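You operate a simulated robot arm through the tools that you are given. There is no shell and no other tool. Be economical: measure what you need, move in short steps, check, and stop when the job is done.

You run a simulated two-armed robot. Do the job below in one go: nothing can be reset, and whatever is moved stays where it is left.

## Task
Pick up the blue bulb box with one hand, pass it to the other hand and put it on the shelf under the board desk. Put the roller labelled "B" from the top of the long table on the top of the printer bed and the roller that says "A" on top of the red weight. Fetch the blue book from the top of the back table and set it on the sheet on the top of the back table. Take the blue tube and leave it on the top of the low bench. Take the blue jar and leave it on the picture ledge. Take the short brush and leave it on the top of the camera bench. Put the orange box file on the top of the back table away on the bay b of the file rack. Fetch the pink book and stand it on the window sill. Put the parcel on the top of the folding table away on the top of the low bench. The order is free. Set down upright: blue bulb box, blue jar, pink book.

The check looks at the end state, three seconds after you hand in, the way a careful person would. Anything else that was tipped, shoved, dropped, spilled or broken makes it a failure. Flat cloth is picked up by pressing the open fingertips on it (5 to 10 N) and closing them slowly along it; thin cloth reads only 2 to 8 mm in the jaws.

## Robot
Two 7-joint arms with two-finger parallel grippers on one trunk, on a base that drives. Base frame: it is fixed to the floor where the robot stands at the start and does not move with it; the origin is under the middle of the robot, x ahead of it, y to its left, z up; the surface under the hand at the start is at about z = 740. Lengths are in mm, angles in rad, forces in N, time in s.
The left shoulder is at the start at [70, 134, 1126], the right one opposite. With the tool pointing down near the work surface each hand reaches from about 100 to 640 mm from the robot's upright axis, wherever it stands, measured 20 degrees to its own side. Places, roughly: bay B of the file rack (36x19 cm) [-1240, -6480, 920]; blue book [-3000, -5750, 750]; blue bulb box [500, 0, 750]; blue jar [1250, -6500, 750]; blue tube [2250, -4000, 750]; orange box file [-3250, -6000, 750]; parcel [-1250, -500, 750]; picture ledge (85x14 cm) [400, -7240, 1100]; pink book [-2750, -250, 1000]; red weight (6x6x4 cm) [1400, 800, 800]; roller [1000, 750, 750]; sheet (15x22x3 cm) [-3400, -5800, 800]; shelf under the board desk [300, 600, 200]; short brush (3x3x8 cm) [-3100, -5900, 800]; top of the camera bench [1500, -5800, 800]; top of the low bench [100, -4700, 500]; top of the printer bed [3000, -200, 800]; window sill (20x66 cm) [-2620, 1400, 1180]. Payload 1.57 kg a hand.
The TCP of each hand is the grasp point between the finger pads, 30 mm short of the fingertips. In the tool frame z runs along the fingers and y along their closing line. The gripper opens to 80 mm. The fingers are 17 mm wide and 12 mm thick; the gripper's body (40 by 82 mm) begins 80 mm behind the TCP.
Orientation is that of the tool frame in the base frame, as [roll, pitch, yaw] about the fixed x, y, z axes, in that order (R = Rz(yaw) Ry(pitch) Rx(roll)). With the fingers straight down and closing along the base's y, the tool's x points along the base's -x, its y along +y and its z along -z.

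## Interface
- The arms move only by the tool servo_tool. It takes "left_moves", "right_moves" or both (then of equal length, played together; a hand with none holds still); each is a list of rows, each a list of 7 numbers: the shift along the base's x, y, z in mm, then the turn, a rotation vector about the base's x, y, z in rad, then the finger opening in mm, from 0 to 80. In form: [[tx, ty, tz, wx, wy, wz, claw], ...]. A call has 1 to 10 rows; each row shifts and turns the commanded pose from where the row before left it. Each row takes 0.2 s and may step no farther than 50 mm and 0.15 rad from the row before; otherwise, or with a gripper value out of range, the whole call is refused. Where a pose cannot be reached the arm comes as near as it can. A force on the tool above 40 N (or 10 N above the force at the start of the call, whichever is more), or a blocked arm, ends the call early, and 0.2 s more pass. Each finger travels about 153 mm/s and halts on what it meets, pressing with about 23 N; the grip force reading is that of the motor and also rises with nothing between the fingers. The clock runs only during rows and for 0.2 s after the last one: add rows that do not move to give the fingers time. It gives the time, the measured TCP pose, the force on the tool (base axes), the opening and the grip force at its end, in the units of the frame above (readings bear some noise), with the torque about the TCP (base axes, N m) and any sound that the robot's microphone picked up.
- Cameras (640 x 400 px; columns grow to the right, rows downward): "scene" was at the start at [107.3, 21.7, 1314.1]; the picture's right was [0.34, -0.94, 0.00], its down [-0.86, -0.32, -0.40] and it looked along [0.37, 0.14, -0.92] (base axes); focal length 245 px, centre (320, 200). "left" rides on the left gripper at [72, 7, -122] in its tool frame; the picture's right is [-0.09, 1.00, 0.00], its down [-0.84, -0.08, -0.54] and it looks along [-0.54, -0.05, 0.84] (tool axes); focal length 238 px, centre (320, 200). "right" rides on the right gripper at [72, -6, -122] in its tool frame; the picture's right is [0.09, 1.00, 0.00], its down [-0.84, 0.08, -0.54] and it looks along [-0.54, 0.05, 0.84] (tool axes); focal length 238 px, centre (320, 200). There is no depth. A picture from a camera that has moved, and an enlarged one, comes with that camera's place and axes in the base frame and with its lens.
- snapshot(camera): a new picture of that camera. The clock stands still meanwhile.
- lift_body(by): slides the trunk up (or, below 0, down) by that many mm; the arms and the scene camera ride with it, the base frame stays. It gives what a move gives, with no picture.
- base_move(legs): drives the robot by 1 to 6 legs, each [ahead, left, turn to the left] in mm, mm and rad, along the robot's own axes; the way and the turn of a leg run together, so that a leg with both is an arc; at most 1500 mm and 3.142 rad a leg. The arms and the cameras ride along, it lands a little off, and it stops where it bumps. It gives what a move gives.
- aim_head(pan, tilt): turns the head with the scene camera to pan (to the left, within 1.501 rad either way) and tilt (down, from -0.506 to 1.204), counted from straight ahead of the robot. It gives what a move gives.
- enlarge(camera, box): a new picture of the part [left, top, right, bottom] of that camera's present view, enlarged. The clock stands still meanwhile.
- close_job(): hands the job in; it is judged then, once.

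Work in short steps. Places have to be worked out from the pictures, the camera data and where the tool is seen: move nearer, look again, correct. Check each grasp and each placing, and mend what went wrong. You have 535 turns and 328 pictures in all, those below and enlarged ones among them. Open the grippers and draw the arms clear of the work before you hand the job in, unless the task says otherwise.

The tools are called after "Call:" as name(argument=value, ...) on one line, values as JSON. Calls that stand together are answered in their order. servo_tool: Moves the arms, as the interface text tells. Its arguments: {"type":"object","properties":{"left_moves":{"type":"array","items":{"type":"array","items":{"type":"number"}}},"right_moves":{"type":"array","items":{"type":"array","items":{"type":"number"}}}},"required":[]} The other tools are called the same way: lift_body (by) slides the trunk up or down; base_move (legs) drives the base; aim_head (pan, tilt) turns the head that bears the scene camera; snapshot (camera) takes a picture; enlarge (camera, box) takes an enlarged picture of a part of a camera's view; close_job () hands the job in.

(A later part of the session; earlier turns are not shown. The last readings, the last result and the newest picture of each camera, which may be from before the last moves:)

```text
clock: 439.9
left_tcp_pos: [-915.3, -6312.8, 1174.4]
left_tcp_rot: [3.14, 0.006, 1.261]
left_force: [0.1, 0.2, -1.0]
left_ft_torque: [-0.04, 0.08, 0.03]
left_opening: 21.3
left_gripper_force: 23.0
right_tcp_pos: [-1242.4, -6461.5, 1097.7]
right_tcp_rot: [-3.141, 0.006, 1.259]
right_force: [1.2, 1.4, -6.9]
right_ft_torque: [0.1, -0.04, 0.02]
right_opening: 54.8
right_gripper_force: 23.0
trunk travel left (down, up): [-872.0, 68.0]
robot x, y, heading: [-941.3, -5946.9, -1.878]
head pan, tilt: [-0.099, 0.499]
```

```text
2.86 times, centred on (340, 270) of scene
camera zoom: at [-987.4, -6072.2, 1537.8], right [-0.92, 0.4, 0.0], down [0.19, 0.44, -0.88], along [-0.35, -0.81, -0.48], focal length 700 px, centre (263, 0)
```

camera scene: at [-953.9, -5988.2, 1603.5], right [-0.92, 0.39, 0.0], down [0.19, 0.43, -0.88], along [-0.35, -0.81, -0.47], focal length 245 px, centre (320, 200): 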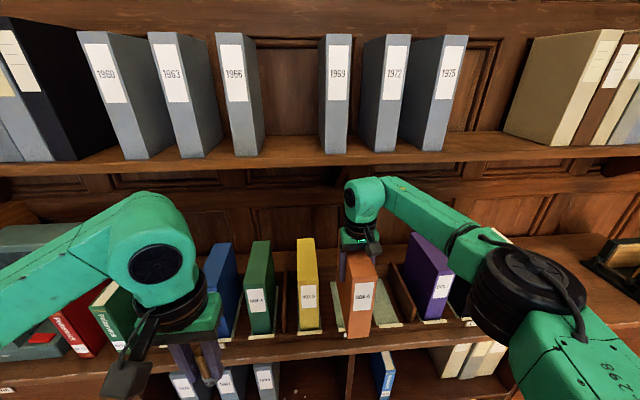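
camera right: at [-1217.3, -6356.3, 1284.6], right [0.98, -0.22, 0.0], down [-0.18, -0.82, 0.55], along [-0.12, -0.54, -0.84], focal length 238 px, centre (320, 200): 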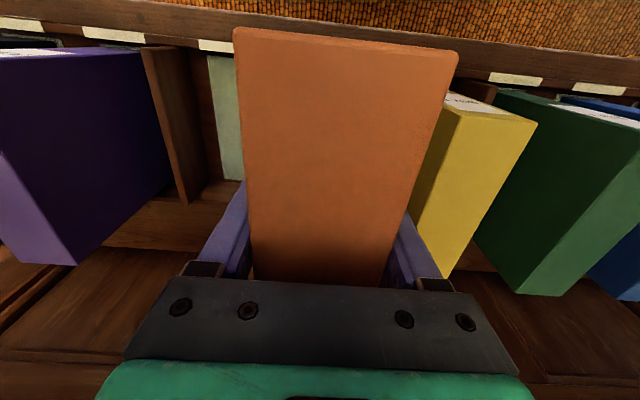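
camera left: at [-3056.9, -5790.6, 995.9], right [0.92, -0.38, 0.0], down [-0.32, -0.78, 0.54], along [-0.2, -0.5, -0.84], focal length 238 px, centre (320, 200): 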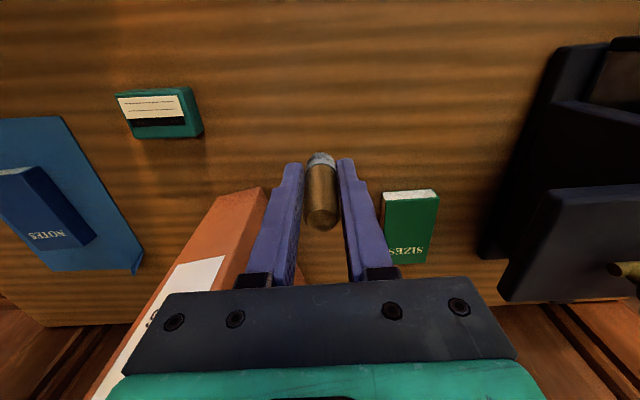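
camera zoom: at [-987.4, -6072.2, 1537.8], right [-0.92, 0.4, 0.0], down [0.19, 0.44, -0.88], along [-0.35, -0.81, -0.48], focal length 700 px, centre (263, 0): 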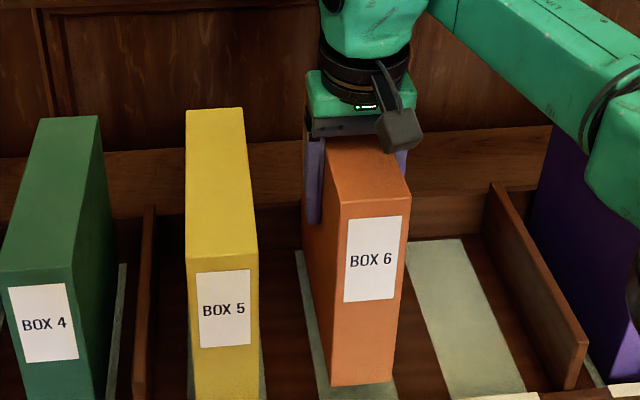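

Call:
lift_body(by=-11)

Call:
lift_body(by=-5)

Call:
lift_body(by=-4)

Call:
enlarge(camera="scene", box=[250, 210, 430, 350])

```text
clock: 440.5
left_tcp_pos: [-918.6, -6315.5, 1162.2]
left_tcp_rot: [3.141, 0.001, 1.259]
left_force: [0.1, 0.5, -0.1]
left_ft_torque: [-0.02, 0.01, 0.0]
left_opening: 21.5
left_gripper_force: 22.7
right_tcp_pos: [-1244.6, -6464.7, 1085.3]
right_tcp_rot: [-3.14, 0.001, 1.26]
right_force: [0.5, -0.4, -6.6]
right_ft_torque: [0.07, -0.02, 0.05]
right_opening: 55.0
right_gripper_force: 22.8
trunk travel left (down, up): [-861.0, 79.0]
robot x, y, heading: [-943.9, -5948.2, -1.878]
head pan, tilt: [-0.099, 0.499]
```

```text
clock: 441.0
left_tcp_pos: [-918.9, -6317.7, 1156.2]
left_tcp_rot: [3.137, 0.003, 1.262]
left_force: [0.4, 0.7, -0.3]
left_ft_torque: [0.0, 0.03, -0.01]
left_opening: 21.4
left_gripper_force: 23.0
right_tcp_pos: [-1245.6, -6466.7, 1079.3]
right_tcp_rot: [-3.141, 0.0, 1.259]
right_force: [0.8, 0.1, -6.9]
right_ft_torque: [0.13, -0.07, -0.01]
right_opening: 54.6
right_gripper_force: 23.8
trunk travel left (down, up): [-856.0, 84.0]
robot x, y, heading: [-943.1, -5944.3, -1.882]
head pan, tilt: [-0.099, 0.499]
```

```text
clock: 441.6
left_tcp_pos: [-919.8, -6315.6, 1153.4]
left_tcp_rot: [3.14, -0.001, 1.26]
left_force: [0.7, 0.1, -1.1]
left_ft_torque: [0.03, -0.02, -0.03]
left_opening: 21.3
left_gripper_force: 23.0
right_tcp_pos: [-1245.6, -6465.9, 1074.4]
right_tcp_rot: [-3.141, 0.0, 1.26]
right_force: [-0.6, -0.2, -7.7]
right_ft_torque: [0.11, -0.05, 0.04]
right_opening: 54.7
right_gripper_force: 23.2
trunk travel left (down, up): [-852.0, 88.0]
robot x, y, heading: [-943.9, -5945.2, -1.879]
head pan, tilt: [-0.099, 0.499]
```

```text
2.86 times, centred on (340, 280) of scene
camera zoom: at [-992.2, -6078.0, 1517.0], right [-0.92, 0.4, 0.0], down [0.19, 0.44, -0.88], along [-0.35, -0.81, -0.48], focal length 700 px, centre (263, -29)
```

zoom: 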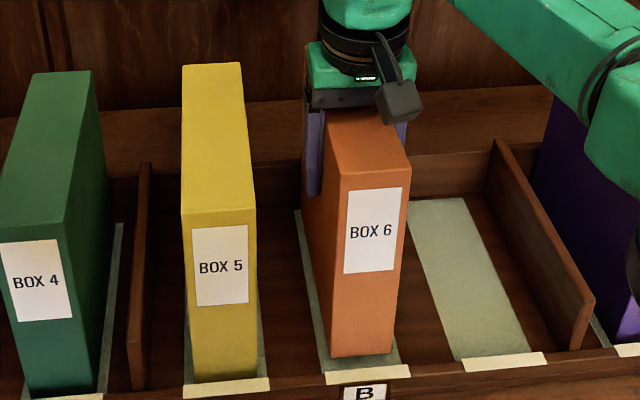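

Now it clears the lip. Continue down to the floor of the bay.

Call:
lift_body(by=-5)

Call:
lift_body(by=-5)

Call:
lift_body(by=-4)

```text
clock: 442.1
left_tcp_pos: [-920.0, -6317.2, 1146.8]
left_tcp_rot: [3.137, 0.0, 1.261]
left_force: [0.4, 0.7, -1.0]
left_ft_torque: [-0.03, 0.01, -0.01]
left_opening: 21.5
left_gripper_force: 22.9
right_tcp_pos: [-1246.7, -6465.5, 1070.6]
right_tcp_rot: [-3.14, -0.001, 1.261]
right_force: [-0.3, 0.0, -6.6]
right_ft_torque: [0.1, -0.06, -0.02]
right_opening: 55.0
right_gripper_force: 22.8
trunk travel left (down, up): [-847.0, 93.0]
robot x, y, heading: [-938.3, -5943.4, -1.877]
head pan, tilt: [-0.099, 0.499]
```

```text
clock: 442.6
left_tcp_pos: [-917.3, -6316.5, 1144.1]
left_tcp_rot: [3.138, 0.005, 1.262]
left_force: [0.8, -0.1, -1.0]
left_ft_torque: [-0.01, -0.05, -0.01]
left_opening: 21.3
left_gripper_force: 23.0
right_tcp_pos: [-1245.9, -6465.2, 1068.1]
right_tcp_rot: [3.141, 0.004, 1.26]
right_force: [-1.7, -0.3, 4.3]
right_ft_torque: [-0.9, 0.59, -0.08]
right_opening: 55.2
right_gripper_force: 22.3
trunk travel left (down, up): [-842.0, 98.0]
robot x, y, heading: [-938.9, -5949.1, -1.88]
head pan, tilt: [-0.099, 0.499]
```

```text
clock: 443.2
left_tcp_pos: [-918.0, -6311.7, 1140.2]
left_tcp_rot: [3.136, 0.007, 1.258]
left_force: [0.3, 0.6, -0.7]
left_ft_torque: [0.0, -0.01, 0.02]
left_opening: 21.5
left_gripper_force: 22.7
right_tcp_pos: [-1244.6, -6461.7, 1064.3]
right_tcp_rot: [-3.142, 0.004, 1.261]
right_force: [-0.1, 5.9, 10.8]
right_ft_torque: [-0.83, 0.55, -0.25]
right_opening: 55.1
right_gripper_force: 23.4
trunk travel left (down, up): [-838.0, 102.0]
robot x, y, heading: [-940.2, -5945.3, -1.875]
head pan, tilt: [-0.099, 0.499]
```

Call:
enlarge(camera="scene", box=[250, 210, 430, 350])

Call:
snapshot(camera="right")

```text
2.86 times, centred on (340, 280) of scene
camera zoom: at [-989.5, -6070.8, 1504.0], right [-0.92, 0.4, 0.0], down [0.19, 0.44, -0.88], along [-0.35, -0.81, -0.48], focal length 700 px, centre (263, -29)
```

zoom: 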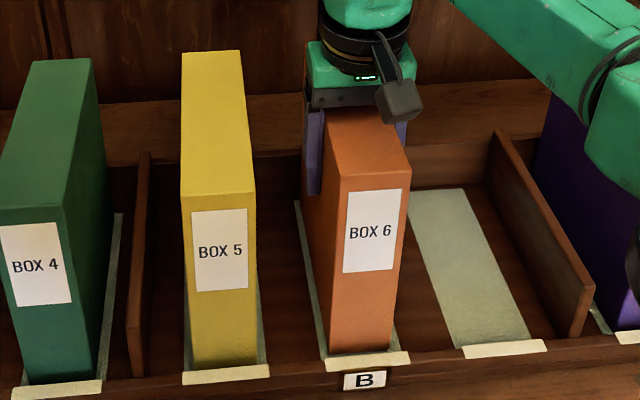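

```text
159 pictures are left
camera right: at [-1227.7, -6390.9, 1185.6], right [0.98, -0.22, 0.0], down [-0.18, -0.82, 0.55], along [-0.12, -0.53, -0.84], focal length 238 px, centre (320, 200)
```

right: 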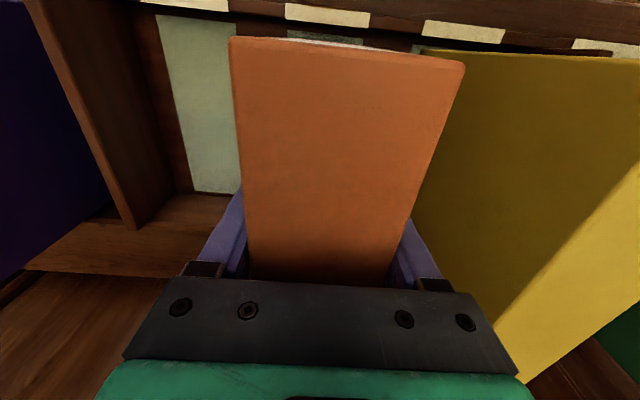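

It's on the bay floor. Release gently and raise the hand.

Call:
servo_tool(right_moves=[[0, 0, 0, 0, 0, 0, 56], [0, 0, 0, 0, 0, 0, 60], [0, 0, 0, 0, 0, 0, 66], [0, 0, 0, 0, 0, 0, 74], [0, 0, 0, 0, 0, 0, 74]])

Call:
enlarge(camera="scene", box=[250, 210, 430, 350])

```text
clock: 444.4
left_tcp_pos: [-918.1, -6314.2, 1139.8]
left_tcp_rot: [3.137, 0.002, 1.26]
left_force: [0.5, -0.4, -0.6]
left_ft_torque: [-0.01, -0.02, -0.01]
left_opening: 21.3
left_gripper_force: 22.9
right_tcp_pos: [-1245.2, -6464.4, 1062.2]
right_tcp_rot: [-3.142, 0.005, 1.261]
right_force: [0.0, -0.1, 0.1]
right_ft_torque: [-0.03, 0.0, 0.01]
right_opening: 74.2
right_gripper_force: 0.0
trunk travel left (down, up): [-838.0, 102.0]
robot x, y, heading: [-940.4, -5948.8, -1.886]
head pan, tilt: [-0.099, 0.499]
```

```text
2.86 times, centred on (340, 280) of scene
camera zoom: at [-990.8, -6075.0, 1503.4], right [-0.92, 0.4, 0.0], down [0.19, 0.44, -0.88], along [-0.35, -0.81, -0.48], focal length 700 px, centre (263, -29)
```

zoom: 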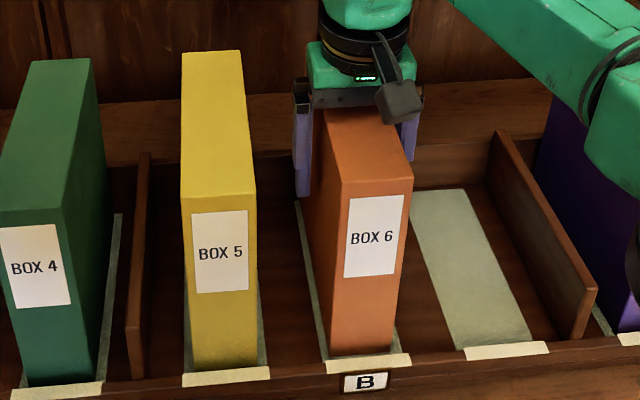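

File settled in bay B like its neighbours. Raise straight up.

Call:
lift_body(by=100)

Call:
servo_tool(right_moves=[[0, 0, 20, 0, 0, 0, 74], [0, 0, 20, 0, 0, 0, 74], [0, 0, 20, 0, 0, 0, 74]])

Call:
base_move(legs=[[-350, 0, 0]])

Call:
snapshot(camera="scene")

```text
clock: 445.7
left_tcp_pos: [-917.8, -6315.7, 1239.3]
left_tcp_rot: [3.138, 0.002, 1.26]
left_force: [0.9, -0.3, -1.3]
left_ft_torque: [0.02, -0.02, -0.02]
left_opening: 21.4
left_gripper_force: 22.7
right_tcp_pos: [-1245.0, -6464.5, 1162.6]
right_tcp_rot: [3.141, 0.002, 1.26]
right_force: [0.5, -0.4, -0.1]
right_ft_torque: [-0.01, 0.01, 0.01]
right_opening: 73.8
right_gripper_force: 0.0
trunk travel left (down, up): [-938.0, 2.0]
robot x, y, heading: [-940.6, -5945.1, -1.884]
head pan, tilt: [-0.099, 0.499]
```

```text
clock: 446.5
left_tcp_pos: [-919.2, -6315.2, 1238.8]
left_tcp_rot: [3.138, 0.005, 1.26]
left_force: [0.6, -0.3, -1.1]
left_ft_torque: [0.0, 0.02, 0.0]
left_opening: 21.4
left_gripper_force: 23.4
right_tcp_pos: [-1245.1, -6465.1, 1222.7]
right_tcp_rot: [-3.141, 0.002, 1.26]
right_force: [0.7, 0.7, 0.9]
right_ft_torque: [0.03, 0.0, 0.04]
right_opening: 74.0
right_gripper_force: 0.0
trunk travel left (down, up): [-938.0, 2.0]
robot x, y, heading: [-942.2, -5947.9, -1.883]
head pan, tilt: [-0.099, 0.499]
```

```text
clock: 448.8
left_tcp_pos: [-814.1, -5987.4, 1238.0]
left_tcp_rot: [3.139, 0.0, 1.263]
left_force: [0.4, -1.4, -0.2]
left_ft_torque: [0.01, -0.01, 0.0]
left_opening: 21.1
left_gripper_force: 23.0
right_tcp_pos: [-1140.1, -6136.1, 1221.3]
right_tcp_rot: [-3.141, -0.001, 1.261]
right_force: [0.2, -0.1, 0.5]
right_ft_torque: [0.04, -0.01, -0.01]
right_opening: 74.1
right_gripper_force: 0.1
trunk travel left (down, up): [-938.0, 2.0]
robot x, y, heading: [-836.3, -5613.1, -1.876]
head pan, tilt: [-0.099, 0.499]
```

```text
157 pictures are left
camera scene: at [-886.8, -5748.2, 1603.0], right [-0.92, 0.39, 0.0], down [0.19, 0.44, -0.88], along [-0.35, -0.81, -0.48], focal length 245 px, centre (320, 200)
```

scene: 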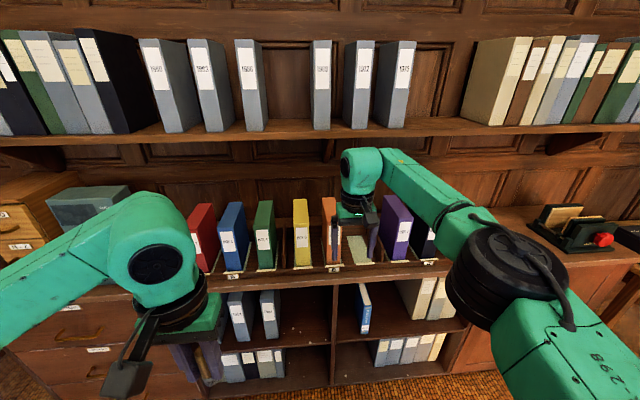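

File done. Now drive east with the brush to the camera bench.

Call:
base_move(legs=[[0, 1450, 0], [0, 0, 1.57], [0, -330, 0]])

Call:
aim_head(pan=0, tilt=0.6)

Call:
snapshot(camera="scene")

```text
clock: 461.5
left_tcp_pos: [798.3, -6343.7, 1239.2]
left_tcp_rot: [-3.141, 0.001, 2.818]
left_force: [0.5, 0.7, -1.3]
left_ft_torque: [-0.04, -0.02, 0.0]
left_opening: 21.6
left_gripper_force: 23.1
right_tcp_pos: [942.4, -6672.4, 1222.1]
right_tcp_rot: [-3.138, 0.003, 2.818]
right_force: [0.5, -0.4, -0.2]
right_ft_torque: [-0.03, 0.01, 0.0]
right_opening: 73.7
right_gripper_force: 0.2
trunk travel left (down, up): [-938.0, 2.0]
robot x, y, heading: [427.0, -6362.6, -0.317]
head pan, tilt: [-0.099, 0.499]
```

```text
clock: 462.1
left_tcp_pos: [797.0, -6345.6, 1238.5]
left_tcp_rot: [3.139, 0.002, 2.819]
left_force: [-0.1, -0.8, -1.0]
left_ft_torque: [-0.04, 0.02, 0.02]
left_opening: 21.5
left_gripper_force: 23.5
right_tcp_pos: [942.3, -6673.4, 1219.9]
right_tcp_rot: [-3.14, 0.001, 2.819]
right_force: [0.5, -0.1, -0.3]
right_ft_torque: [0.01, 0.0, 0.0]
right_opening: 74.3
right_gripper_force: 0.0
trunk travel left (down, up): [-938.0, 2.0]
robot x, y, heading: [426.6, -6363.6, -0.322]
head pan, tilt: [0.0, 0.6]
```

```text
156 pictures are left
camera scene: at [561.4, -6405.0, 1594.3], right [-0.32, -0.95, 0.0], down [-0.54, 0.18, -0.83], along [0.78, -0.26, -0.56], focal length 245 px, centre (320, 200)
```

scene: 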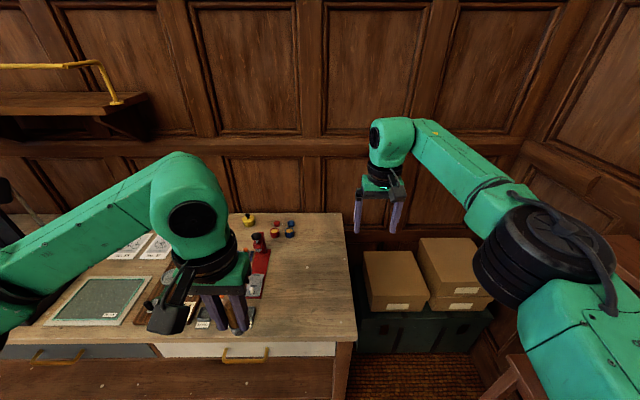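

Drive ahead 140, lower the trunk, and bring the brush over the free right end of the bench.

Call:
base_move(legs=[[140, 0, 0.01]])

Call:
lift_body(by=-200)

Call:
servo_tool(left_moves=[[30, -28, -10, 0, 0, 0, 0], [30, -28, -10, 0, 0, 0, 0], [30, -28, -10, 0, 0, 0, 0], [30, -28, -10, 0, 0, 0, 0], [30, -28, -10, 0, 0, 0, 0], [0, 0, 0, 0, 0, 0, 0]])

Call:
snapshot(camera="left")

Call:
snapshot(camera="scene")

```text
clock: 463.5
left_tcp_pos: [927.1, -6383.6, 1240.1]
left_tcp_rot: [3.138, 0.005, 2.83]
left_force: [0.0, -0.4, -1.2]
left_ft_torque: [-0.01, 0.0, 0.03]
left_opening: 21.6
left_gripper_force: 23.2
right_tcp_pos: [1076.3, -6711.4, 1224.5]
right_tcp_rot: [3.14, 0.005, 2.83]
right_force: [-0.1, -0.5, 0.6]
right_ft_torque: [-0.02, -0.03, 0.0]
right_opening: 73.9
right_gripper_force: 0.1
trunk travel left (down, up): [-938.0, 2.0]
robot x, y, heading: [556.9, -6407.7, -0.309]
head pan, tilt: [0.0, 0.6]
```

```text
clock: 465.6
left_tcp_pos: [929.2, -6384.3, 1039.9]
left_tcp_rot: [3.138, 0.002, 2.829]
left_force: [-0.9, -0.8, -0.9]
left_ft_torque: [-0.02, -0.02, 0.0]
left_opening: 21.4
left_gripper_force: 22.8
right_tcp_pos: [1078.4, -6712.1, 1022.2]
right_tcp_rot: [-3.141, 0.004, 2.83]
right_force: [0.0, -0.1, -0.5]
right_ft_torque: [0.01, 0.03, 0.03]
right_opening: 74.0
right_gripper_force: 0.1
trunk travel left (down, up): [-738.0, 202.0]
robot x, y, heading: [563.2, -6409.2, -0.311]
head pan, tilt: [0.0, 0.6]
```

```text
clock: 467.1
left_tcp_pos: [1080.6, -6524.5, 988.7]
left_tcp_rot: [3.14, 0.003, 2.83]
left_force: [-0.3, 0.7, -1.5]
left_ft_torque: [0.02, 0.02, -0.02]
left_opening: 21.4
left_gripper_force: 23.4
right_tcp_pos: [1078.3, -6711.2, 1022.8]
right_tcp_rot: [-3.14, 0.004, 2.83]
right_force: [0.0, -0.5, 0.8]
right_ft_torque: [-0.01, 0.01, -0.04]
right_opening: 73.9
right_gripper_force: 0.0
trunk travel left (down, up): [-738.0, 202.0]
robot x, y, heading: [562.9, -6406.2, -0.308]
head pan, tilt: [0.0, 0.6]
```

```text
155 pictures are left
camera left: at [1012.7, -6496.1, 1111.0], right [0.39, 0.92, 0.0], down [0.77, -0.33, 0.55], along [0.5, -0.21, -0.84], focal length 238 px, centre (320, 200)
```

left: 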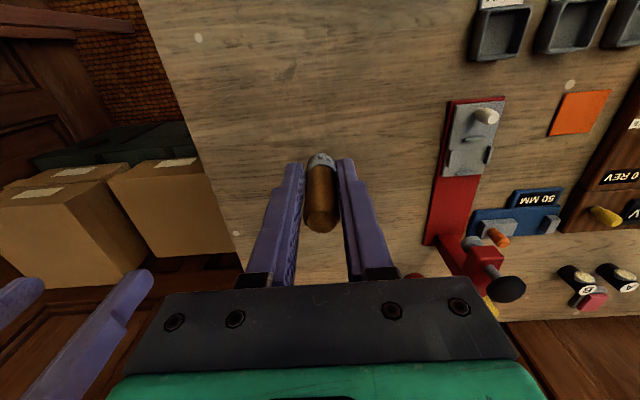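

```text
154 pictures are left
camera scene: at [693.9, -6447.0, 1394.4], right [-0.31, -0.95, 0.0], down [-0.54, 0.17, -0.83], along [0.79, -0.25, -0.56], focal length 245 px, centre (320, 200)
```

scene: 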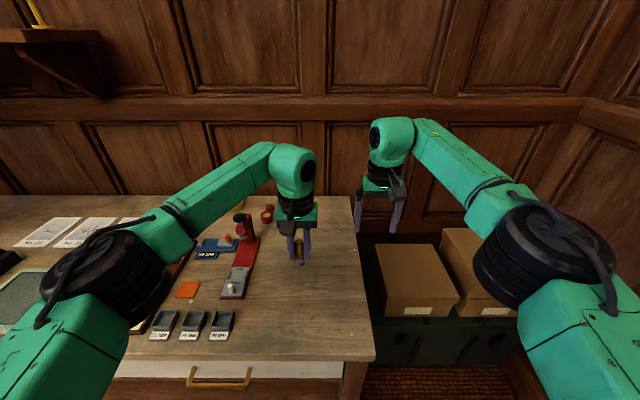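

Free spot beneath. Descend, then creep to contact (expected ~840).

Call:
servo_tool(left_moves=[[0, 0, -45, 0, 0, 0, 0], [0, 0, -45, 0, 0, 0, 0], [0, 0, -35, 0, 0, 0, 0], [0, 0, -8, 0, 0, 0, 0], [0, 0, 0, 0, 0, 0, 0]])

Call:
servo_tool(left_moves=[[0, 0, -4, 0, 0, 0, 0], [0, 0, -4, 0, 0, 0, 0], [0, 0, -3, 0, 0, 0, 0], [0, 0, 0, 0, 0, 0, 0]])

Call:
servo_tool(left_moves=[[0, 0, -3, 0, 0, 0, 0], [0, 0, -2, 0, 0, 0, 0], [0, 0, 0, 0, 0, 0, 0]])

```text
clock: 468.2
left_tcp_pos: [1078.8, -6524.2, 854.0]
left_tcp_rot: [3.138, 0.001, 2.828]
left_force: [0.8, 0.6, -2.1]
left_ft_torque: [0.0, -0.01, 0.01]
left_opening: 21.6
left_gripper_force: 22.6
right_tcp_pos: [1079.2, -6711.4, 1022.2]
right_tcp_rot: [3.141, 0.002, 2.831]
right_force: [-0.2, -0.4, 0.2]
right_ft_torque: [0.04, 0.0, 0.0]
right_opening: 74.2
right_gripper_force: 0.1
trunk travel left (down, up): [-738.0, 202.0]
robot x, y, heading: [558.2, -6404.9, -0.313]
head pan, tilt: [0.0, 0.6]
```

```text
clock: 469.2
left_tcp_pos: [1078.0, -6524.6, 847.1]
left_tcp_rot: [3.138, 0.007, 2.831]
left_force: [2.1, 2.2, 22.8]
left_ft_torque: [-0.01, -0.22, 0.02]
left_opening: 21.6
left_gripper_force: 23.1
right_tcp_pos: [1075.9, -6710.3, 1023.7]
right_tcp_rot: [3.141, 0.006, 2.829]
right_force: [0.5, 0.3, 0.4]
right_ft_torque: [0.0, 0.0, -0.01]
right_opening: 73.6
right_gripper_force: 0.1
trunk travel left (down, up): [-738.0, 202.0]
robot x, y, heading: [559.2, -6405.4, -0.308]
head pan, tilt: [0.0, 0.6]
```

```text
clock: 470.1
left_tcp_pos: [1077.5, -6524.1, 846.1]
left_tcp_rot: [3.14, 0.012, 2.83]
left_force: [3.1, 2.4, 40.8]
left_ft_torque: [-0.06, -0.36, 0.03]
left_opening: 21.7
left_gripper_force: 22.8
right_tcp_pos: [1074.7, -6710.5, 1026.1]
right_tcp_rot: [-3.141, 0.009, 2.832]
right_force: [-0.2, -0.5, -0.1]
right_ft_torque: [0.02, 0.01, 0.0]
right_opening: 73.8
right_gripper_force: 0.1
trunk travel left (down, up): [-738.0, 202.0]
robot x, y, heading: [559.2, -6407.3, -0.312]
head pan, tilt: [0.0, 0.6]
```

Firm contact at ≈847. Ease up to relax, open and lift off.

Call:
servo_tool(left_moves=[[0, 0, 3, 0, 0, 0, 0], [0, 0, 2, 0, 0, 0, 0], [0, 0, 0, 0, 0, 0, 0]])

Call:
servo_tool(left_moves=[[0, 0, 0, 0, 0, 0, 26], [0, 0, 0, 0, 0, 0, 34], [0, 0, 0, 0, 0, 0, 45], [0, 0, 30, 0, 0, 0, 45], [0, 0, 45, 0, 0, 0, 45], [0, 0, 45, 0, 0, 0, 45], [0, 0, 45, 0, 0, 0, 45]])

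Call:
snapshot(camera="left")

```text
clock: 470.9
left_tcp_pos: [1076.6, -6524.8, 845.5]
left_tcp_rot: [3.138, 0.002, 2.829]
left_force: [-0.2, -1.7, 16.4]
left_ft_torque: [-0.16, -0.06, -0.03]
left_opening: 21.7
left_gripper_force: 22.8
right_tcp_pos: [1075.8, -6711.6, 1023.3]
right_tcp_rot: [-3.141, 0.006, 2.83]
right_force: [0.0, -0.4, 0.2]
right_ft_torque: [0.01, -0.02, 0.0]
right_opening: 73.9
right_gripper_force: 0.0
trunk travel left (down, up): [-738.0, 202.0]
robot x, y, heading: [556.4, -6410.4, -0.312]
head pan, tilt: [0.0, 0.6]
```

```text
clock: 472.4
left_tcp_pos: [1079.0, -6524.4, 1009.7]
left_tcp_rot: [3.139, 0.001, 2.829]
left_force: [-0.5, -0.3, 0.5]
left_ft_torque: [0.0, -0.04, -0.02]
left_opening: 45.1
left_gripper_force: 0.1
right_tcp_pos: [1077.9, -6712.1, 1022.4]
right_tcp_rot: [3.141, 0.003, 2.831]
right_force: [-0.1, 0.0, 0.9]
right_ft_torque: [0.0, 0.01, -0.02]
right_opening: 74.0
right_gripper_force: 0.1
trunk travel left (down, up): [-738.0, 202.0]
robot x, y, heading: [559.3, -6408.3, -0.309]
head pan, tilt: [0.0, 0.6]
```

```text
153 pictures are left
camera left: at [1012.0, -6497.2, 1133.5], right [0.39, 0.92, 0.0], down [0.77, -0.33, 0.54], along [0.5, -0.21, -0.84], focal length 238 px, centre (320, 200)
```

left: 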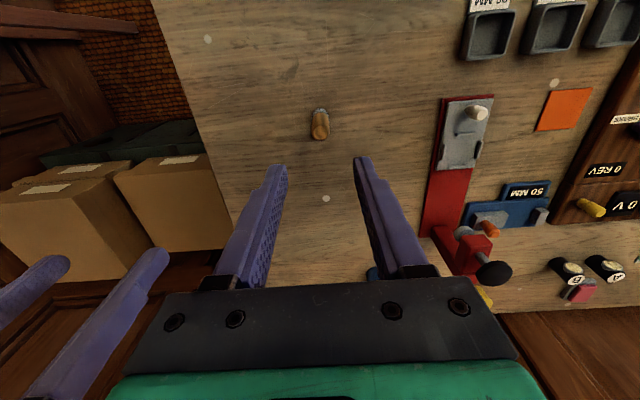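

Brush stands on the camera bench. Retract, back off, turn north (+u) and drive back toward the middle of the room.

Call:
servo_tool(left_moves=[[-40, 12, 10, 0, 0, 0, 45], [-40, 12, 10, 0, 0, 0, 45], [-40, 12, 10, 0, 0, 0, 45], [-30, 40, 10, 0, 0, 0, 45], [0, 45, 10, 0, 0, 0, 45]])

Call:
base_move(legs=[[-250, 0, 0], [0, 0, 1.57], [700, 1045, 0], [330, 498, 0], [850, 0, 0]])

Call:
aim_head(pan=0.3, tilt=0.4)

Call:
snapshot(camera="scene")

```text
refused: row 4 steps farther than a row can; nothing moved
```

```text
clock: 491.1
left_tcp_pos: [-448.1, -3546.3, 1011.4]
left_tcp_rot: [3.139, 0.002, -1.888]
left_force: [-0.2, -0.2, -0.8]
left_ft_torque: [0.0, 0.0, 0.01]
left_opening: 45.0
left_gripper_force: 0.0
right_tcp_pos: [-261.8, -3547.4, 1022.4]
right_tcp_rot: [-3.141, 0.003, -1.889]
right_force: [0.1, 0.0, -0.4]
right_ft_torque: [0.02, 0.01, -0.02]
right_opening: 74.1
right_gripper_force: 0.0
trunk travel left (down, up): [-738.0, 202.0]
robot x, y, heading: [-564.1, -4061.5, 1.253]
head pan, tilt: [0.0, 0.6]
```

```text
clock: 491.9
left_tcp_pos: [-445.9, -3545.9, 1010.9]
left_tcp_rot: [3.137, 0.003, -1.889]
left_force: [0.3, 0.3, -0.9]
left_ft_torque: [0.01, 0.0, -0.01]
left_opening: 45.0
left_gripper_force: 0.0
right_tcp_pos: [-261.2, -3547.7, 1021.6]
right_tcp_rot: [3.139, 0.002, -1.888]
right_force: [1.2, -0.5, 0.8]
right_ft_torque: [0.02, -0.03, -0.01]
right_opening: 73.8
right_gripper_force: 0.0
trunk travel left (down, up): [-738.0, 202.0]
robot x, y, heading: [-567.1, -4060.8, 1.254]
head pan, tilt: [0.3, 0.4]
```

```text
152 pictures are left
camera scene: at [-548.7, -3922.0, 1412.4], right [1.0, -0.02, 0.0], down [-0.01, -0.39, -0.92], along [0.02, 0.92, -0.39], focal length 245 px, centre (320, 200)
```

scene: 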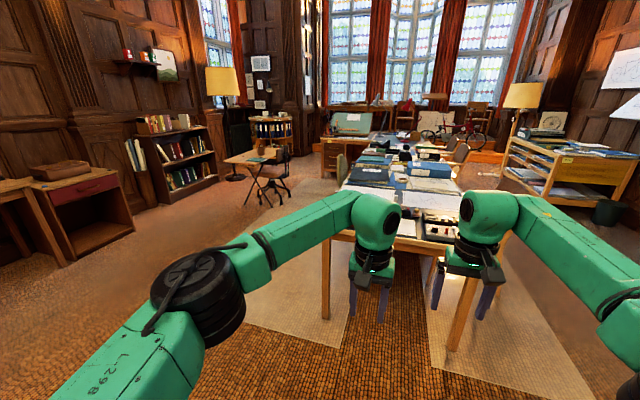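

The left-arm retract was refused; do it now, then drive north-west past the long table toward the folding table.

Call:
servo_tool(left_moves=[[-20, -35, 10, 0, 0, 0, 45], [-20, -35, 10, 0, 0, 0, 45], [-25, -35, 10, 0, 0, 0, 45], [-40, -20, 10, 0, 0, 0, 45], [-40, -10, 10, 0, 0, 0, 45]], right_moves=[[-10, -35, 0, 0, 0, 0, 74], [-10, -35, 0, 0, 0, 0, 74], [-10, -35, 0, 0, 0, 0, 74], [0, -35, 0, 0, 0, 0, 74], [0, 0, 0, 0, 0, 0, 74]])

Call:
base_move(legs=[[700, 951, 0], [750, 0, 0]])

Call:
lift_body(by=180)

Call:
snapshot(camera="scene")

```text
clock: 493.1
left_tcp_pos: [-593.4, -3679.5, 1060.0]
left_tcp_rot: [-3.142, 0.003, -1.89]
left_force: [0.0, 0.7, 1.2]
left_ft_torque: [0.0, -0.04, 0.03]
left_opening: 45.0
left_gripper_force: 0.0
right_tcp_pos: [-292.8, -3687.5, 1020.7]
right_tcp_rot: [-3.141, 0.005, -1.888]
right_force: [0.0, 1.0, -0.1]
right_ft_torque: [-0.04, -0.02, 0.0]
right_opening: 73.9
right_gripper_force: 0.0
trunk travel left (down, up): [-738.0, 202.0]
robot x, y, heading: [-568.3, -4065.9, 1.26]
head pan, tilt: [0.3, 0.4]
```

```text
clock: 502.9
left_tcp_pos: [-1041.3, -1996.4, 1060.8]
left_tcp_rot: [3.139, 0.003, -1.888]
left_force: [0.1, 0.5, 0.1]
left_ft_torque: [-0.02, 0.0, 0.0]
left_opening: 45.2
left_gripper_force: 0.0
right_tcp_pos: [-740.3, -2004.0, 1020.6]
right_tcp_rot: [3.141, 0.004, -1.888]
right_force: [-0.2, 0.1, 0.3]
right_ft_torque: [-0.03, 0.0, 0.0]
right_opening: 73.8
right_gripper_force: 0.0
trunk travel left (down, up): [-738.0, 202.0]
robot x, y, heading: [-1016.0, -2380.6, 1.255]
head pan, tilt: [0.3, 0.4]
```

```text
clock: 504.9
left_tcp_pos: [-1041.1, -1995.7, 1239.8]
left_tcp_rot: [3.138, 0.001, -1.888]
left_force: [-0.3, -0.1, 0.9]
left_ft_torque: [-0.03, -0.04, 0.0]
left_opening: 45.0
left_gripper_force: 0.1
right_tcp_pos: [-739.0, -2002.8, 1201.2]
right_tcp_rot: [3.141, 0.003, -1.888]
right_force: [0.6, 0.6, 0.3]
right_ft_torque: [0.02, 0.03, 0.01]
right_opening: 74.3
right_gripper_force: 0.1
trunk travel left (down, up): [-918.0, 22.0]
robot x, y, heading: [-1019.4, -2380.1, 1.256]
head pan, tilt: [0.3, 0.4]
```

```text
151 pictures are left
camera scene: at [-997.4, -2238.1, 1592.5], right [1.0, -0.02, 0.0], down [-0.01, -0.39, -0.92], along [0.01, 0.92, -0.39], focal length 245 px, centre (320, 200)
```

scene: 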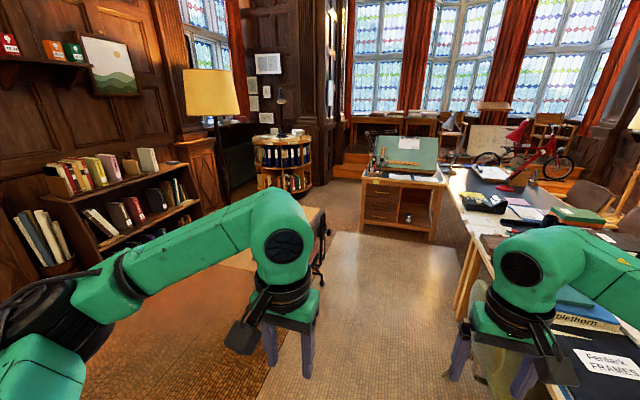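

Call:
enlarge(camera="scene", box=[10, 130, 210, 280])

Call:
aim_head(pan=0.55, tilt=0.4)

Call:
snapshot(camera="scene")

```text
2.67 times, centred on (110, 205) of scene
camera zoom: at [-997.4, -2238.1, 1592.5], right [1.0, -0.02, 0.0], down [-0.01, -0.39, -0.92], along [0.01, 0.92, -0.39], focal length 654 px, centre (880, 187)
```

zoom: 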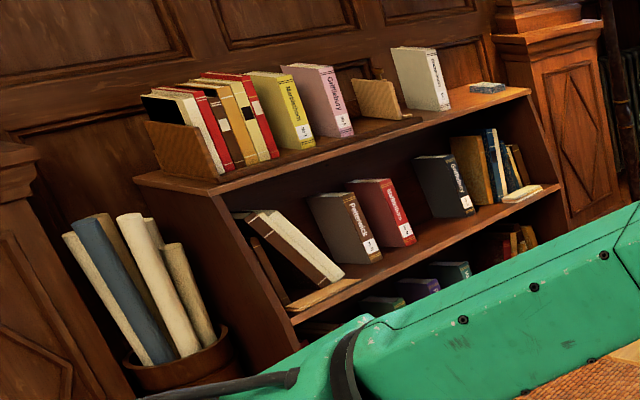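

```text
clock: 505.6
left_tcp_pos: [-1041.3, -1995.2, 1240.9]
left_tcp_rot: [3.138, 0.001, -1.89]
left_force: [0.8, 0.3, -0.5]
left_ft_torque: [-0.05, 0.01, 0.0]
left_opening: 45.1
left_gripper_force: 0.0
right_tcp_pos: [-739.0, -2002.8, 1201.2]
right_tcp_rot: [3.14, 0.001, -1.889]
right_force: [-0.6, -0.4, -0.3]
right_ft_torque: [-0.01, -0.01, 0.02]
right_opening: 73.9
right_gripper_force: 0.2
trunk travel left (down, up): [-918.0, 22.0]
robot x, y, heading: [-1016.3, -2380.2, 1.253]
head pan, tilt: [0.55, 0.4]
```

```text
149 pictures are left
camera scene: at [-1020.4, -2240.6, 1592.5], right [0.97, 0.23, 0.0], down [0.09, -0.38, -0.92], along [-0.21, 0.9, -0.39], focal length 245 px, centre (320, 200)
```

scene: 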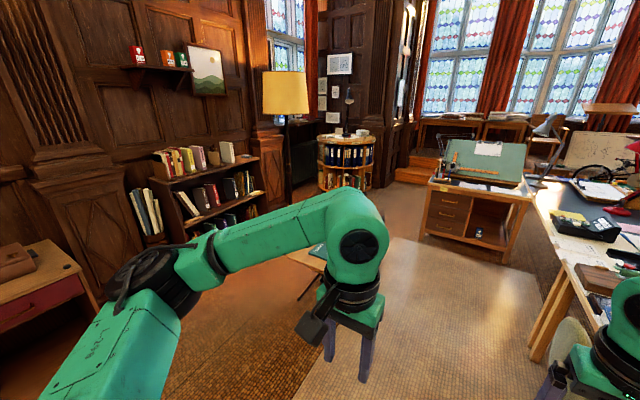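

The pink book stands on top of the bookshelf. Drive between the folding table and the west wall toward it.

Call:
base_move(legs=[[577, 661, 0], [250, 700, 0], [0, 0, 1.3]])

Call:
aim_head(pan=0, tilt=0.5)

Call:
snapshot(camera="scene")

Call:
aim_head(pan=-1.3, tilt=0.5)

Call:
snapshot(camera="scene")

```text
clock: 517.1
left_tcp_pos: [-2423.6, -1101.7, 1239.8]
left_tcp_rot: [3.137, 0.004, -0.576]
left_force: [-0.2, -0.4, -0.2]
left_ft_torque: [0.01, 0.01, 0.0]
left_opening: 44.9
left_gripper_force: 0.1
right_tcp_pos: [-2341.2, -812.4, 1201.7]
right_tcp_rot: [-3.142, 0.001, -0.574]
right_force: [0.1, 0.1, -1.1]
right_ft_torque: [0.0, 0.0, 0.0]
right_opening: 74.1
right_gripper_force: 0.1
trunk travel left (down, up): [-918.0, 22.0]
robot x, y, heading: [-2047.1, -1178.4, 2.571]
head pan, tilt: [0.55, 0.4]
```

```text
clock: 518.1
left_tcp_pos: [-2424.4, -1102.9, 1240.1]
left_tcp_rot: [3.137, 0.003, -0.575]
left_force: [0.9, 0.0, 0.0]
left_ft_torque: [-0.02, -0.01, -0.01]
left_opening: 45.2
left_gripper_force: 0.0
right_tcp_pos: [-2341.2, -813.9, 1200.8]
right_tcp_rot: [3.141, 0.004, -0.574]
right_force: [0.0, -0.6, 0.5]
right_ft_torque: [-0.01, 0.0, 0.0]
right_opening: 73.8
right_gripper_force: 0.0
trunk travel left (down, up): [-918.0, 22.0]
robot x, y, heading: [-2044.8, -1176.1, 2.567]
head pan, tilt: [0.0, 0.499]
```

```text
148 pictures are left
camera scene: at [-2163.5, -1099.1, 1583.4], right [0.54, 0.84, 0.0], down [0.4, -0.26, -0.88], along [-0.74, 0.48, -0.48], focal length 245 px, centre (320, 200)
```

scene: 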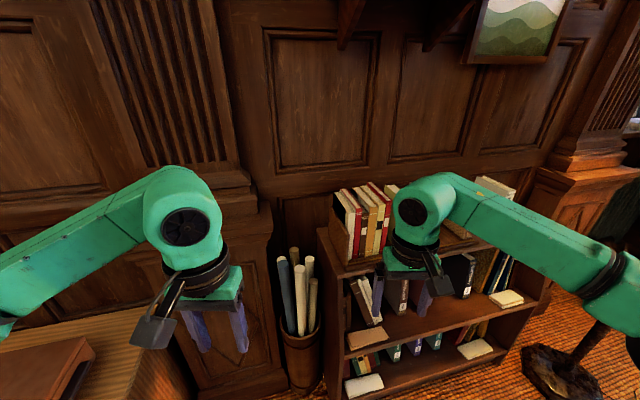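

```text
clock: 519.6
left_tcp_pos: [-2424.4, -1102.7, 1240.5]
left_tcp_rot: [3.137, 0.004, -0.575]
left_force: [-0.1, 0.0, -0.3]
left_ft_torque: [0.0, 0.03, 0.0]
left_opening: 45.1
left_gripper_force: 0.1
right_tcp_pos: [-2340.5, -813.0, 1201.0]
right_tcp_rot: [3.141, 0.003, -0.575]
right_force: [0.7, 0.2, 0.7]
right_ft_torque: [-0.01, -0.01, 0.04]
right_opening: 73.7
right_gripper_force: 0.0
trunk travel left (down, up): [-918.0, 22.0]
robot x, y, heading: [-2043.8, -1177.1, 2.568]
head pan, tilt: [-1.3, 0.499]
```

```text
147 pictures are left
camera scene: at [-2060.0, -1061.4, 1583.4], right [0.95, -0.3, 0.0], down [-0.14, -0.46, -0.88], along [0.26, 0.84, -0.48], focal length 245 px, centre (320, 200)
```

scene: 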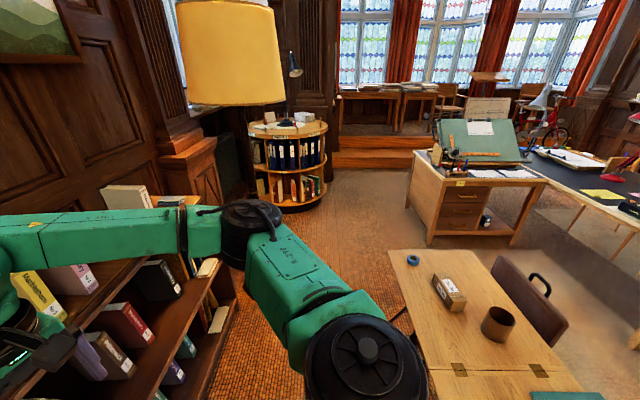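

Turn square to the bookshelf and move up so that the right hand comes over the pink book.

Call:
base_move(legs=[[0, 0, 0.26], [200, -480, 0]])

Call:
aim_head(pan=-0.25, tilt=0.7)

Call:
snapshot(camera="scene")

Call:
snapshot(camera="right")

```text
clock: 523.5
left_tcp_pos: [-2471.5, -685.8, 1241.7]
left_tcp_rot: [3.138, 0.002, -0.314]
left_force: [0.3, 0.1, -0.5]
left_ft_torque: [0.01, 0.01, 0.03]
left_opening: 45.0
left_gripper_force: 0.0
right_tcp_pos: [-2466.5, -385.0, 1202.6]
right_tcp_rot: [-3.139, 0.004, -0.315]
right_force: [0.0, -0.9, 0.5]
right_ft_torque: [0.02, -0.04, 0.02]
right_opening: 74.0
right_gripper_force: 0.0
trunk travel left (down, up): [-918.0, 22.0]
robot x, y, heading: [-2088.9, -657.9, 2.828]
head pan, tilt: [-1.3, 0.499]
```

```text
clock: 524.8
left_tcp_pos: [-2472.1, -685.6, 1239.8]
left_tcp_rot: [3.138, 0.002, -0.314]
left_force: [-0.7, -0.2, -0.5]
left_ft_torque: [0.0, 0.03, 0.0]
left_opening: 44.9
left_gripper_force: 0.1
right_tcp_pos: [-2466.5, -383.3, 1202.7]
right_tcp_rot: [-3.141, 0.003, -0.314]
right_force: [0.6, 0.3, 0.1]
right_ft_torque: [0.0, -0.01, 0.0]
right_opening: 73.9
right_gripper_force: 0.0
trunk travel left (down, up): [-918.0, 22.0]
robot x, y, heading: [-2087.5, -660.8, 2.826]
head pan, tilt: [-0.25, 0.7]
```

```text
146 pictures are left
camera scene: at [-2206.4, -597.3, 1565.7], right [0.53, 0.85, 0.0], down [0.54, -0.34, -0.77], along [-0.65, 0.41, -0.64], focal length 245 px, centre (320, 200)
```

scene: 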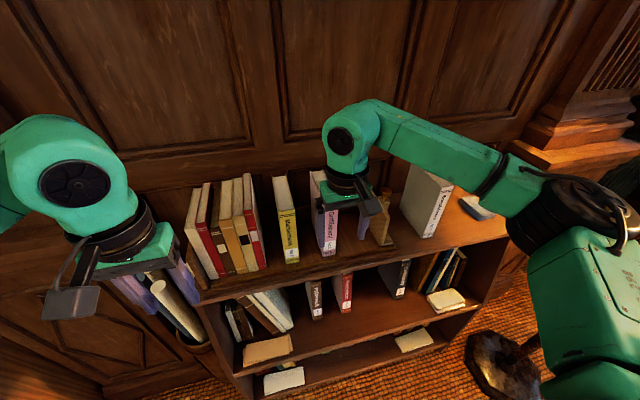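

```text
145 pictures are left
camera right: at [-2395.4, -400.7, 1322.3], right [-0.22, -0.98, 0.0], down [-0.82, 0.18, 0.54], along [-0.53, 0.12, -0.84], focal length 238 px, centre (320, 200)
```

right: 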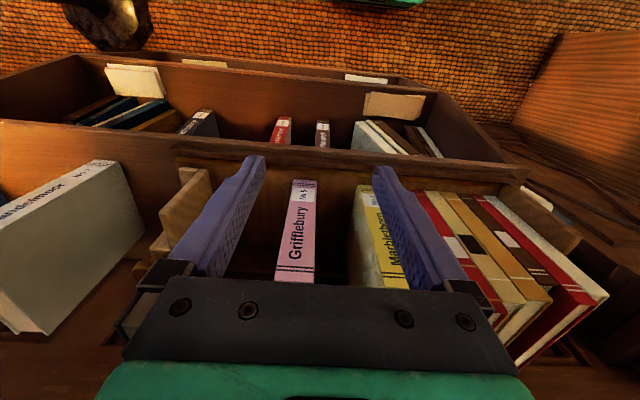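

Pink book "Grifflebury": spine front ≈(−2575, −332), shelf top ≈978, book top ≈1173. Raise the hand, drive 110 ahead, and look from above.

Call:
servo_tool(right_moves=[[0, 0, 30, 0, 0, 0, 80], [0, 0, 30, 0, 0, 0, 80], [0, 0, 20, 0, 0, 0, 80]])

Call:
base_move(legs=[[110, 0, 0]])

Call:
snapshot(camera="right")

Call:
snapshot(camera="scene")

```text
clock: 525.6
left_tcp_pos: [-2472.6, -685.2, 1240.2]
left_tcp_rot: [3.138, 0.004, -0.314]
left_force: [0.3, -0.1, -0.6]
left_ft_torque: [0.03, 0.01, -0.02]
left_opening: 45.0
left_gripper_force: 0.2
right_tcp_pos: [-2466.9, -383.3, 1281.9]
right_tcp_rot: [-3.14, 0.003, -0.313]
right_force: [-0.6, 0.4, 0.7]
right_ft_torque: [-0.04, 0.02, -0.01]
right_opening: 80.1
right_gripper_force: 0.0
trunk travel left (down, up): [-918.0, 22.0]
robot x, y, heading: [-2090.0, -660.3, 2.826]
head pan, tilt: [-0.25, 0.7]
```

```text
clock: 526.8
left_tcp_pos: [-2570.6, -652.7, 1242.4]
left_tcp_rot: [3.138, 0.006, -0.314]
left_force: [-0.6, 0.2, -0.5]
left_ft_torque: [0.0, 0.02, -0.01]
left_opening: 45.0
left_gripper_force: 0.1
right_tcp_pos: [-2565.9, -353.2, 1285.2]
right_tcp_rot: [-3.141, 0.007, -0.311]
right_force: [0.7, 0.3, 0.6]
right_ft_torque: [-0.02, 0.02, 0.01]
right_opening: 79.8
right_gripper_force: 0.1
trunk travel left (down, up): [-918.0, 22.0]
robot x, y, heading: [-2192.5, -623.6, 2.834]
head pan, tilt: [-0.25, 0.7]
```

```text
144 pictures are left
camera right: at [-2494.3, -369.3, 1404.2], right [-0.22, -0.98, 0.0], down [-0.82, 0.18, 0.55], along [-0.53, 0.12, -0.84], focal length 238 px, centre (320, 200)
```

right: 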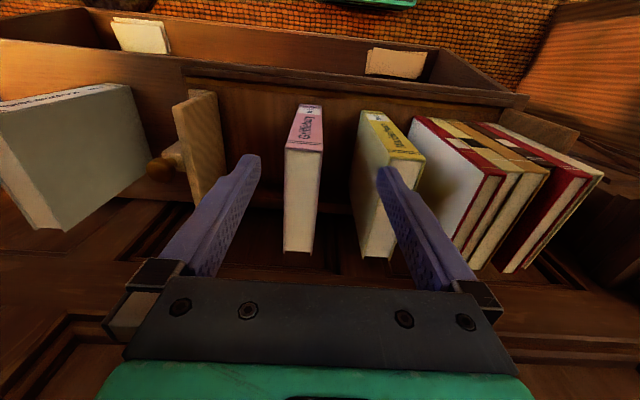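

```text
143 pictures are left
camera scene: at [-2304.1, -565.7, 1566.3], right [0.53, 0.85, 0.0], down [0.54, -0.34, -0.77], along [-0.65, 0.41, -0.64], focal length 245 px, centre (320, 200)
```

scene: 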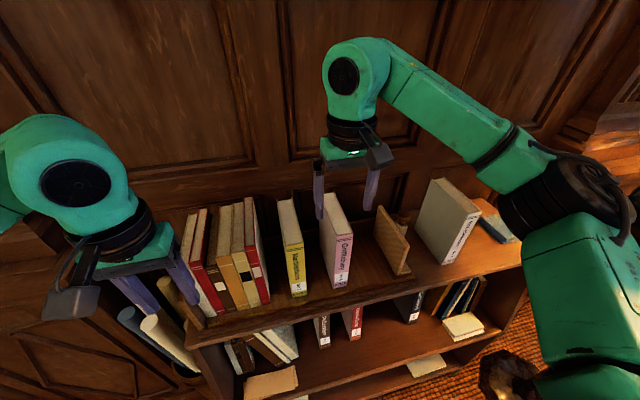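

Top ≈1157, book ≈40×154 mm, centre ≈(−2655, −309). Move above it with 70 mm opening and look.

Call:
servo_tool(right_moves=[[-28, 14, -10, 0, 0, 0, 70], [-28, 14, -20, 0, 0, 0, 70], [-28, 15, -20, 0, 0, 0, 70], [0, 0, -20, 0, 0, 0, 70]])

Call:
snapshot(camera="right")

```text
clock: 527.8
left_tcp_pos: [-2577.3, -651.8, 1240.3]
left_tcp_rot: [3.137, 0.001, -0.311]
left_force: [-0.1, -0.1, 0.5]
left_ft_torque: [0.01, 0.03, 0.03]
left_opening: 45.0
left_gripper_force: 0.1
right_tcp_pos: [-2656.3, -305.9, 1211.9]
right_tcp_rot: [3.14, 0.001, -0.31]
right_force: [0.0, -0.4, -0.6]
right_ft_torque: [-0.01, 0.0, 0.0]
right_opening: 70.1
right_gripper_force: 0.1
trunk travel left (down, up): [-918.0, 22.0]
robot x, y, heading: [-2192.4, -625.3, 2.833]
head pan, tilt: [-0.25, 0.7]
```

```text
142 pictures are left
camera right: at [-2585.7, -323.3, 1332.3], right [-0.22, -0.98, 0.0], down [-0.82, 0.18, 0.54], along [-0.53, 0.12, -0.84], focal length 238 px, centre (320, 200)
```

right: 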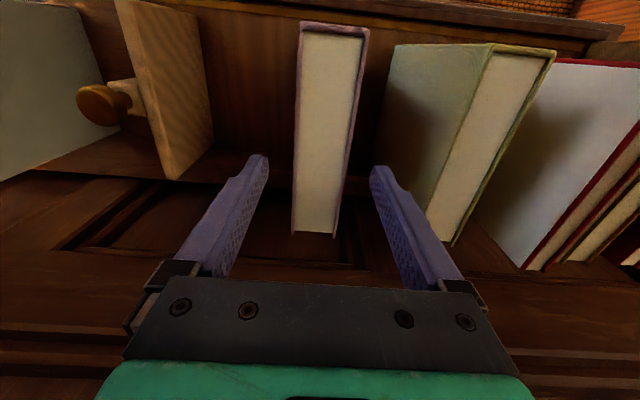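

Perfectly centred. Descend to 1118 and grip.

Call:
servo_tool(right_moves=[[0, 0, -30, 0, 0, 0, 70], [0, 0, -30, 0, 0, 0, 70], [0, 0, -34, 0, 0, 0, 70], [0, 0, 0, 0, 0, 0, 50], [0, 0, 0, 0, 0, 0, 25], [0, 0, 0, 0, 0, 0, 0], [0, 0, 0, 0, 0, 0, 0]])

Call:
servo_tool(right_moves=[[0, 0, 5, 0, 0, 0, 0], [0, 0, 10, 0, 0, 0, 0], [0, 0, 20, 0, 0, 0, 0], [0, 0, 30, 0, 0, 0, 0], [0, 0, 30, 0, 0, 0, 0]])

Call:
snapshot(camera="scene")

```text
clock: 529.4
left_tcp_pos: [-2576.5, -651.7, 1240.6]
left_tcp_rot: [3.14, 0.005, -0.313]
left_force: [0.1, -0.6, 0.6]
left_ft_torque: [0.04, 0.01, 0.0]
left_opening: 44.8
left_gripper_force: 0.0
right_tcp_pos: [-2656.5, -307.2, 1116.8]
right_tcp_rot: [-3.141, 0.002, -0.311]
right_force: [0.8, -2.0, -0.1]
right_ft_torque: [-0.2, 0.28, 0.11]
right_opening: 39.9
right_gripper_force: 23.0
trunk travel left (down, up): [-918.0, 22.0]
robot x, y, heading: [-2193.2, -628.2, 2.831]
head pan, tilt: [-0.25, 0.7]
```

```text
clock: 530.6
left_tcp_pos: [-2578.0, -651.3, 1240.2]
left_tcp_rot: [3.137, 0.001, -0.312]
left_force: [0.9, 0.3, -0.6]
left_ft_torque: [-0.01, 0.02, -0.04]
left_opening: 45.2
left_gripper_force: 0.1
right_tcp_pos: [-2654.6, -307.3, 1212.4]
right_tcp_rot: [-3.141, 0.003, -0.309]
right_force: [0.3, 0.4, -9.4]
right_ft_torque: [-0.02, 0.04, -0.02]
right_opening: 39.7
right_gripper_force: 22.8
trunk travel left (down, up): [-918.0, 22.0]
robot x, y, heading: [-2193.4, -628.8, 2.825]
head pan, tilt: [-0.25, 0.7]
```

```text
141 pictures are left
camera scene: at [-2311.7, -563.2, 1565.5], right [0.53, 0.85, 0.0], down [0.55, -0.34, -0.76], along [-0.65, 0.41, -0.64], focal length 245 px, centre (320, 200)
```

scene: 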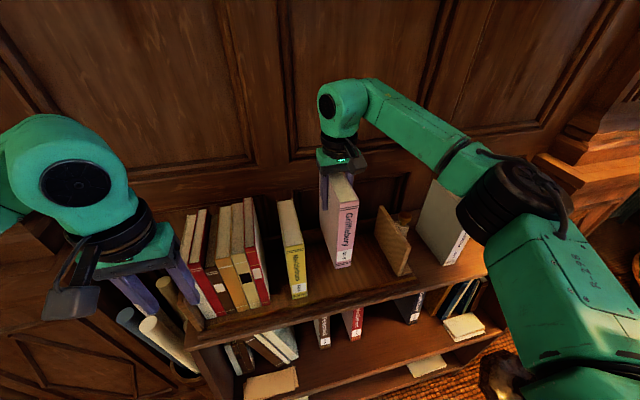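

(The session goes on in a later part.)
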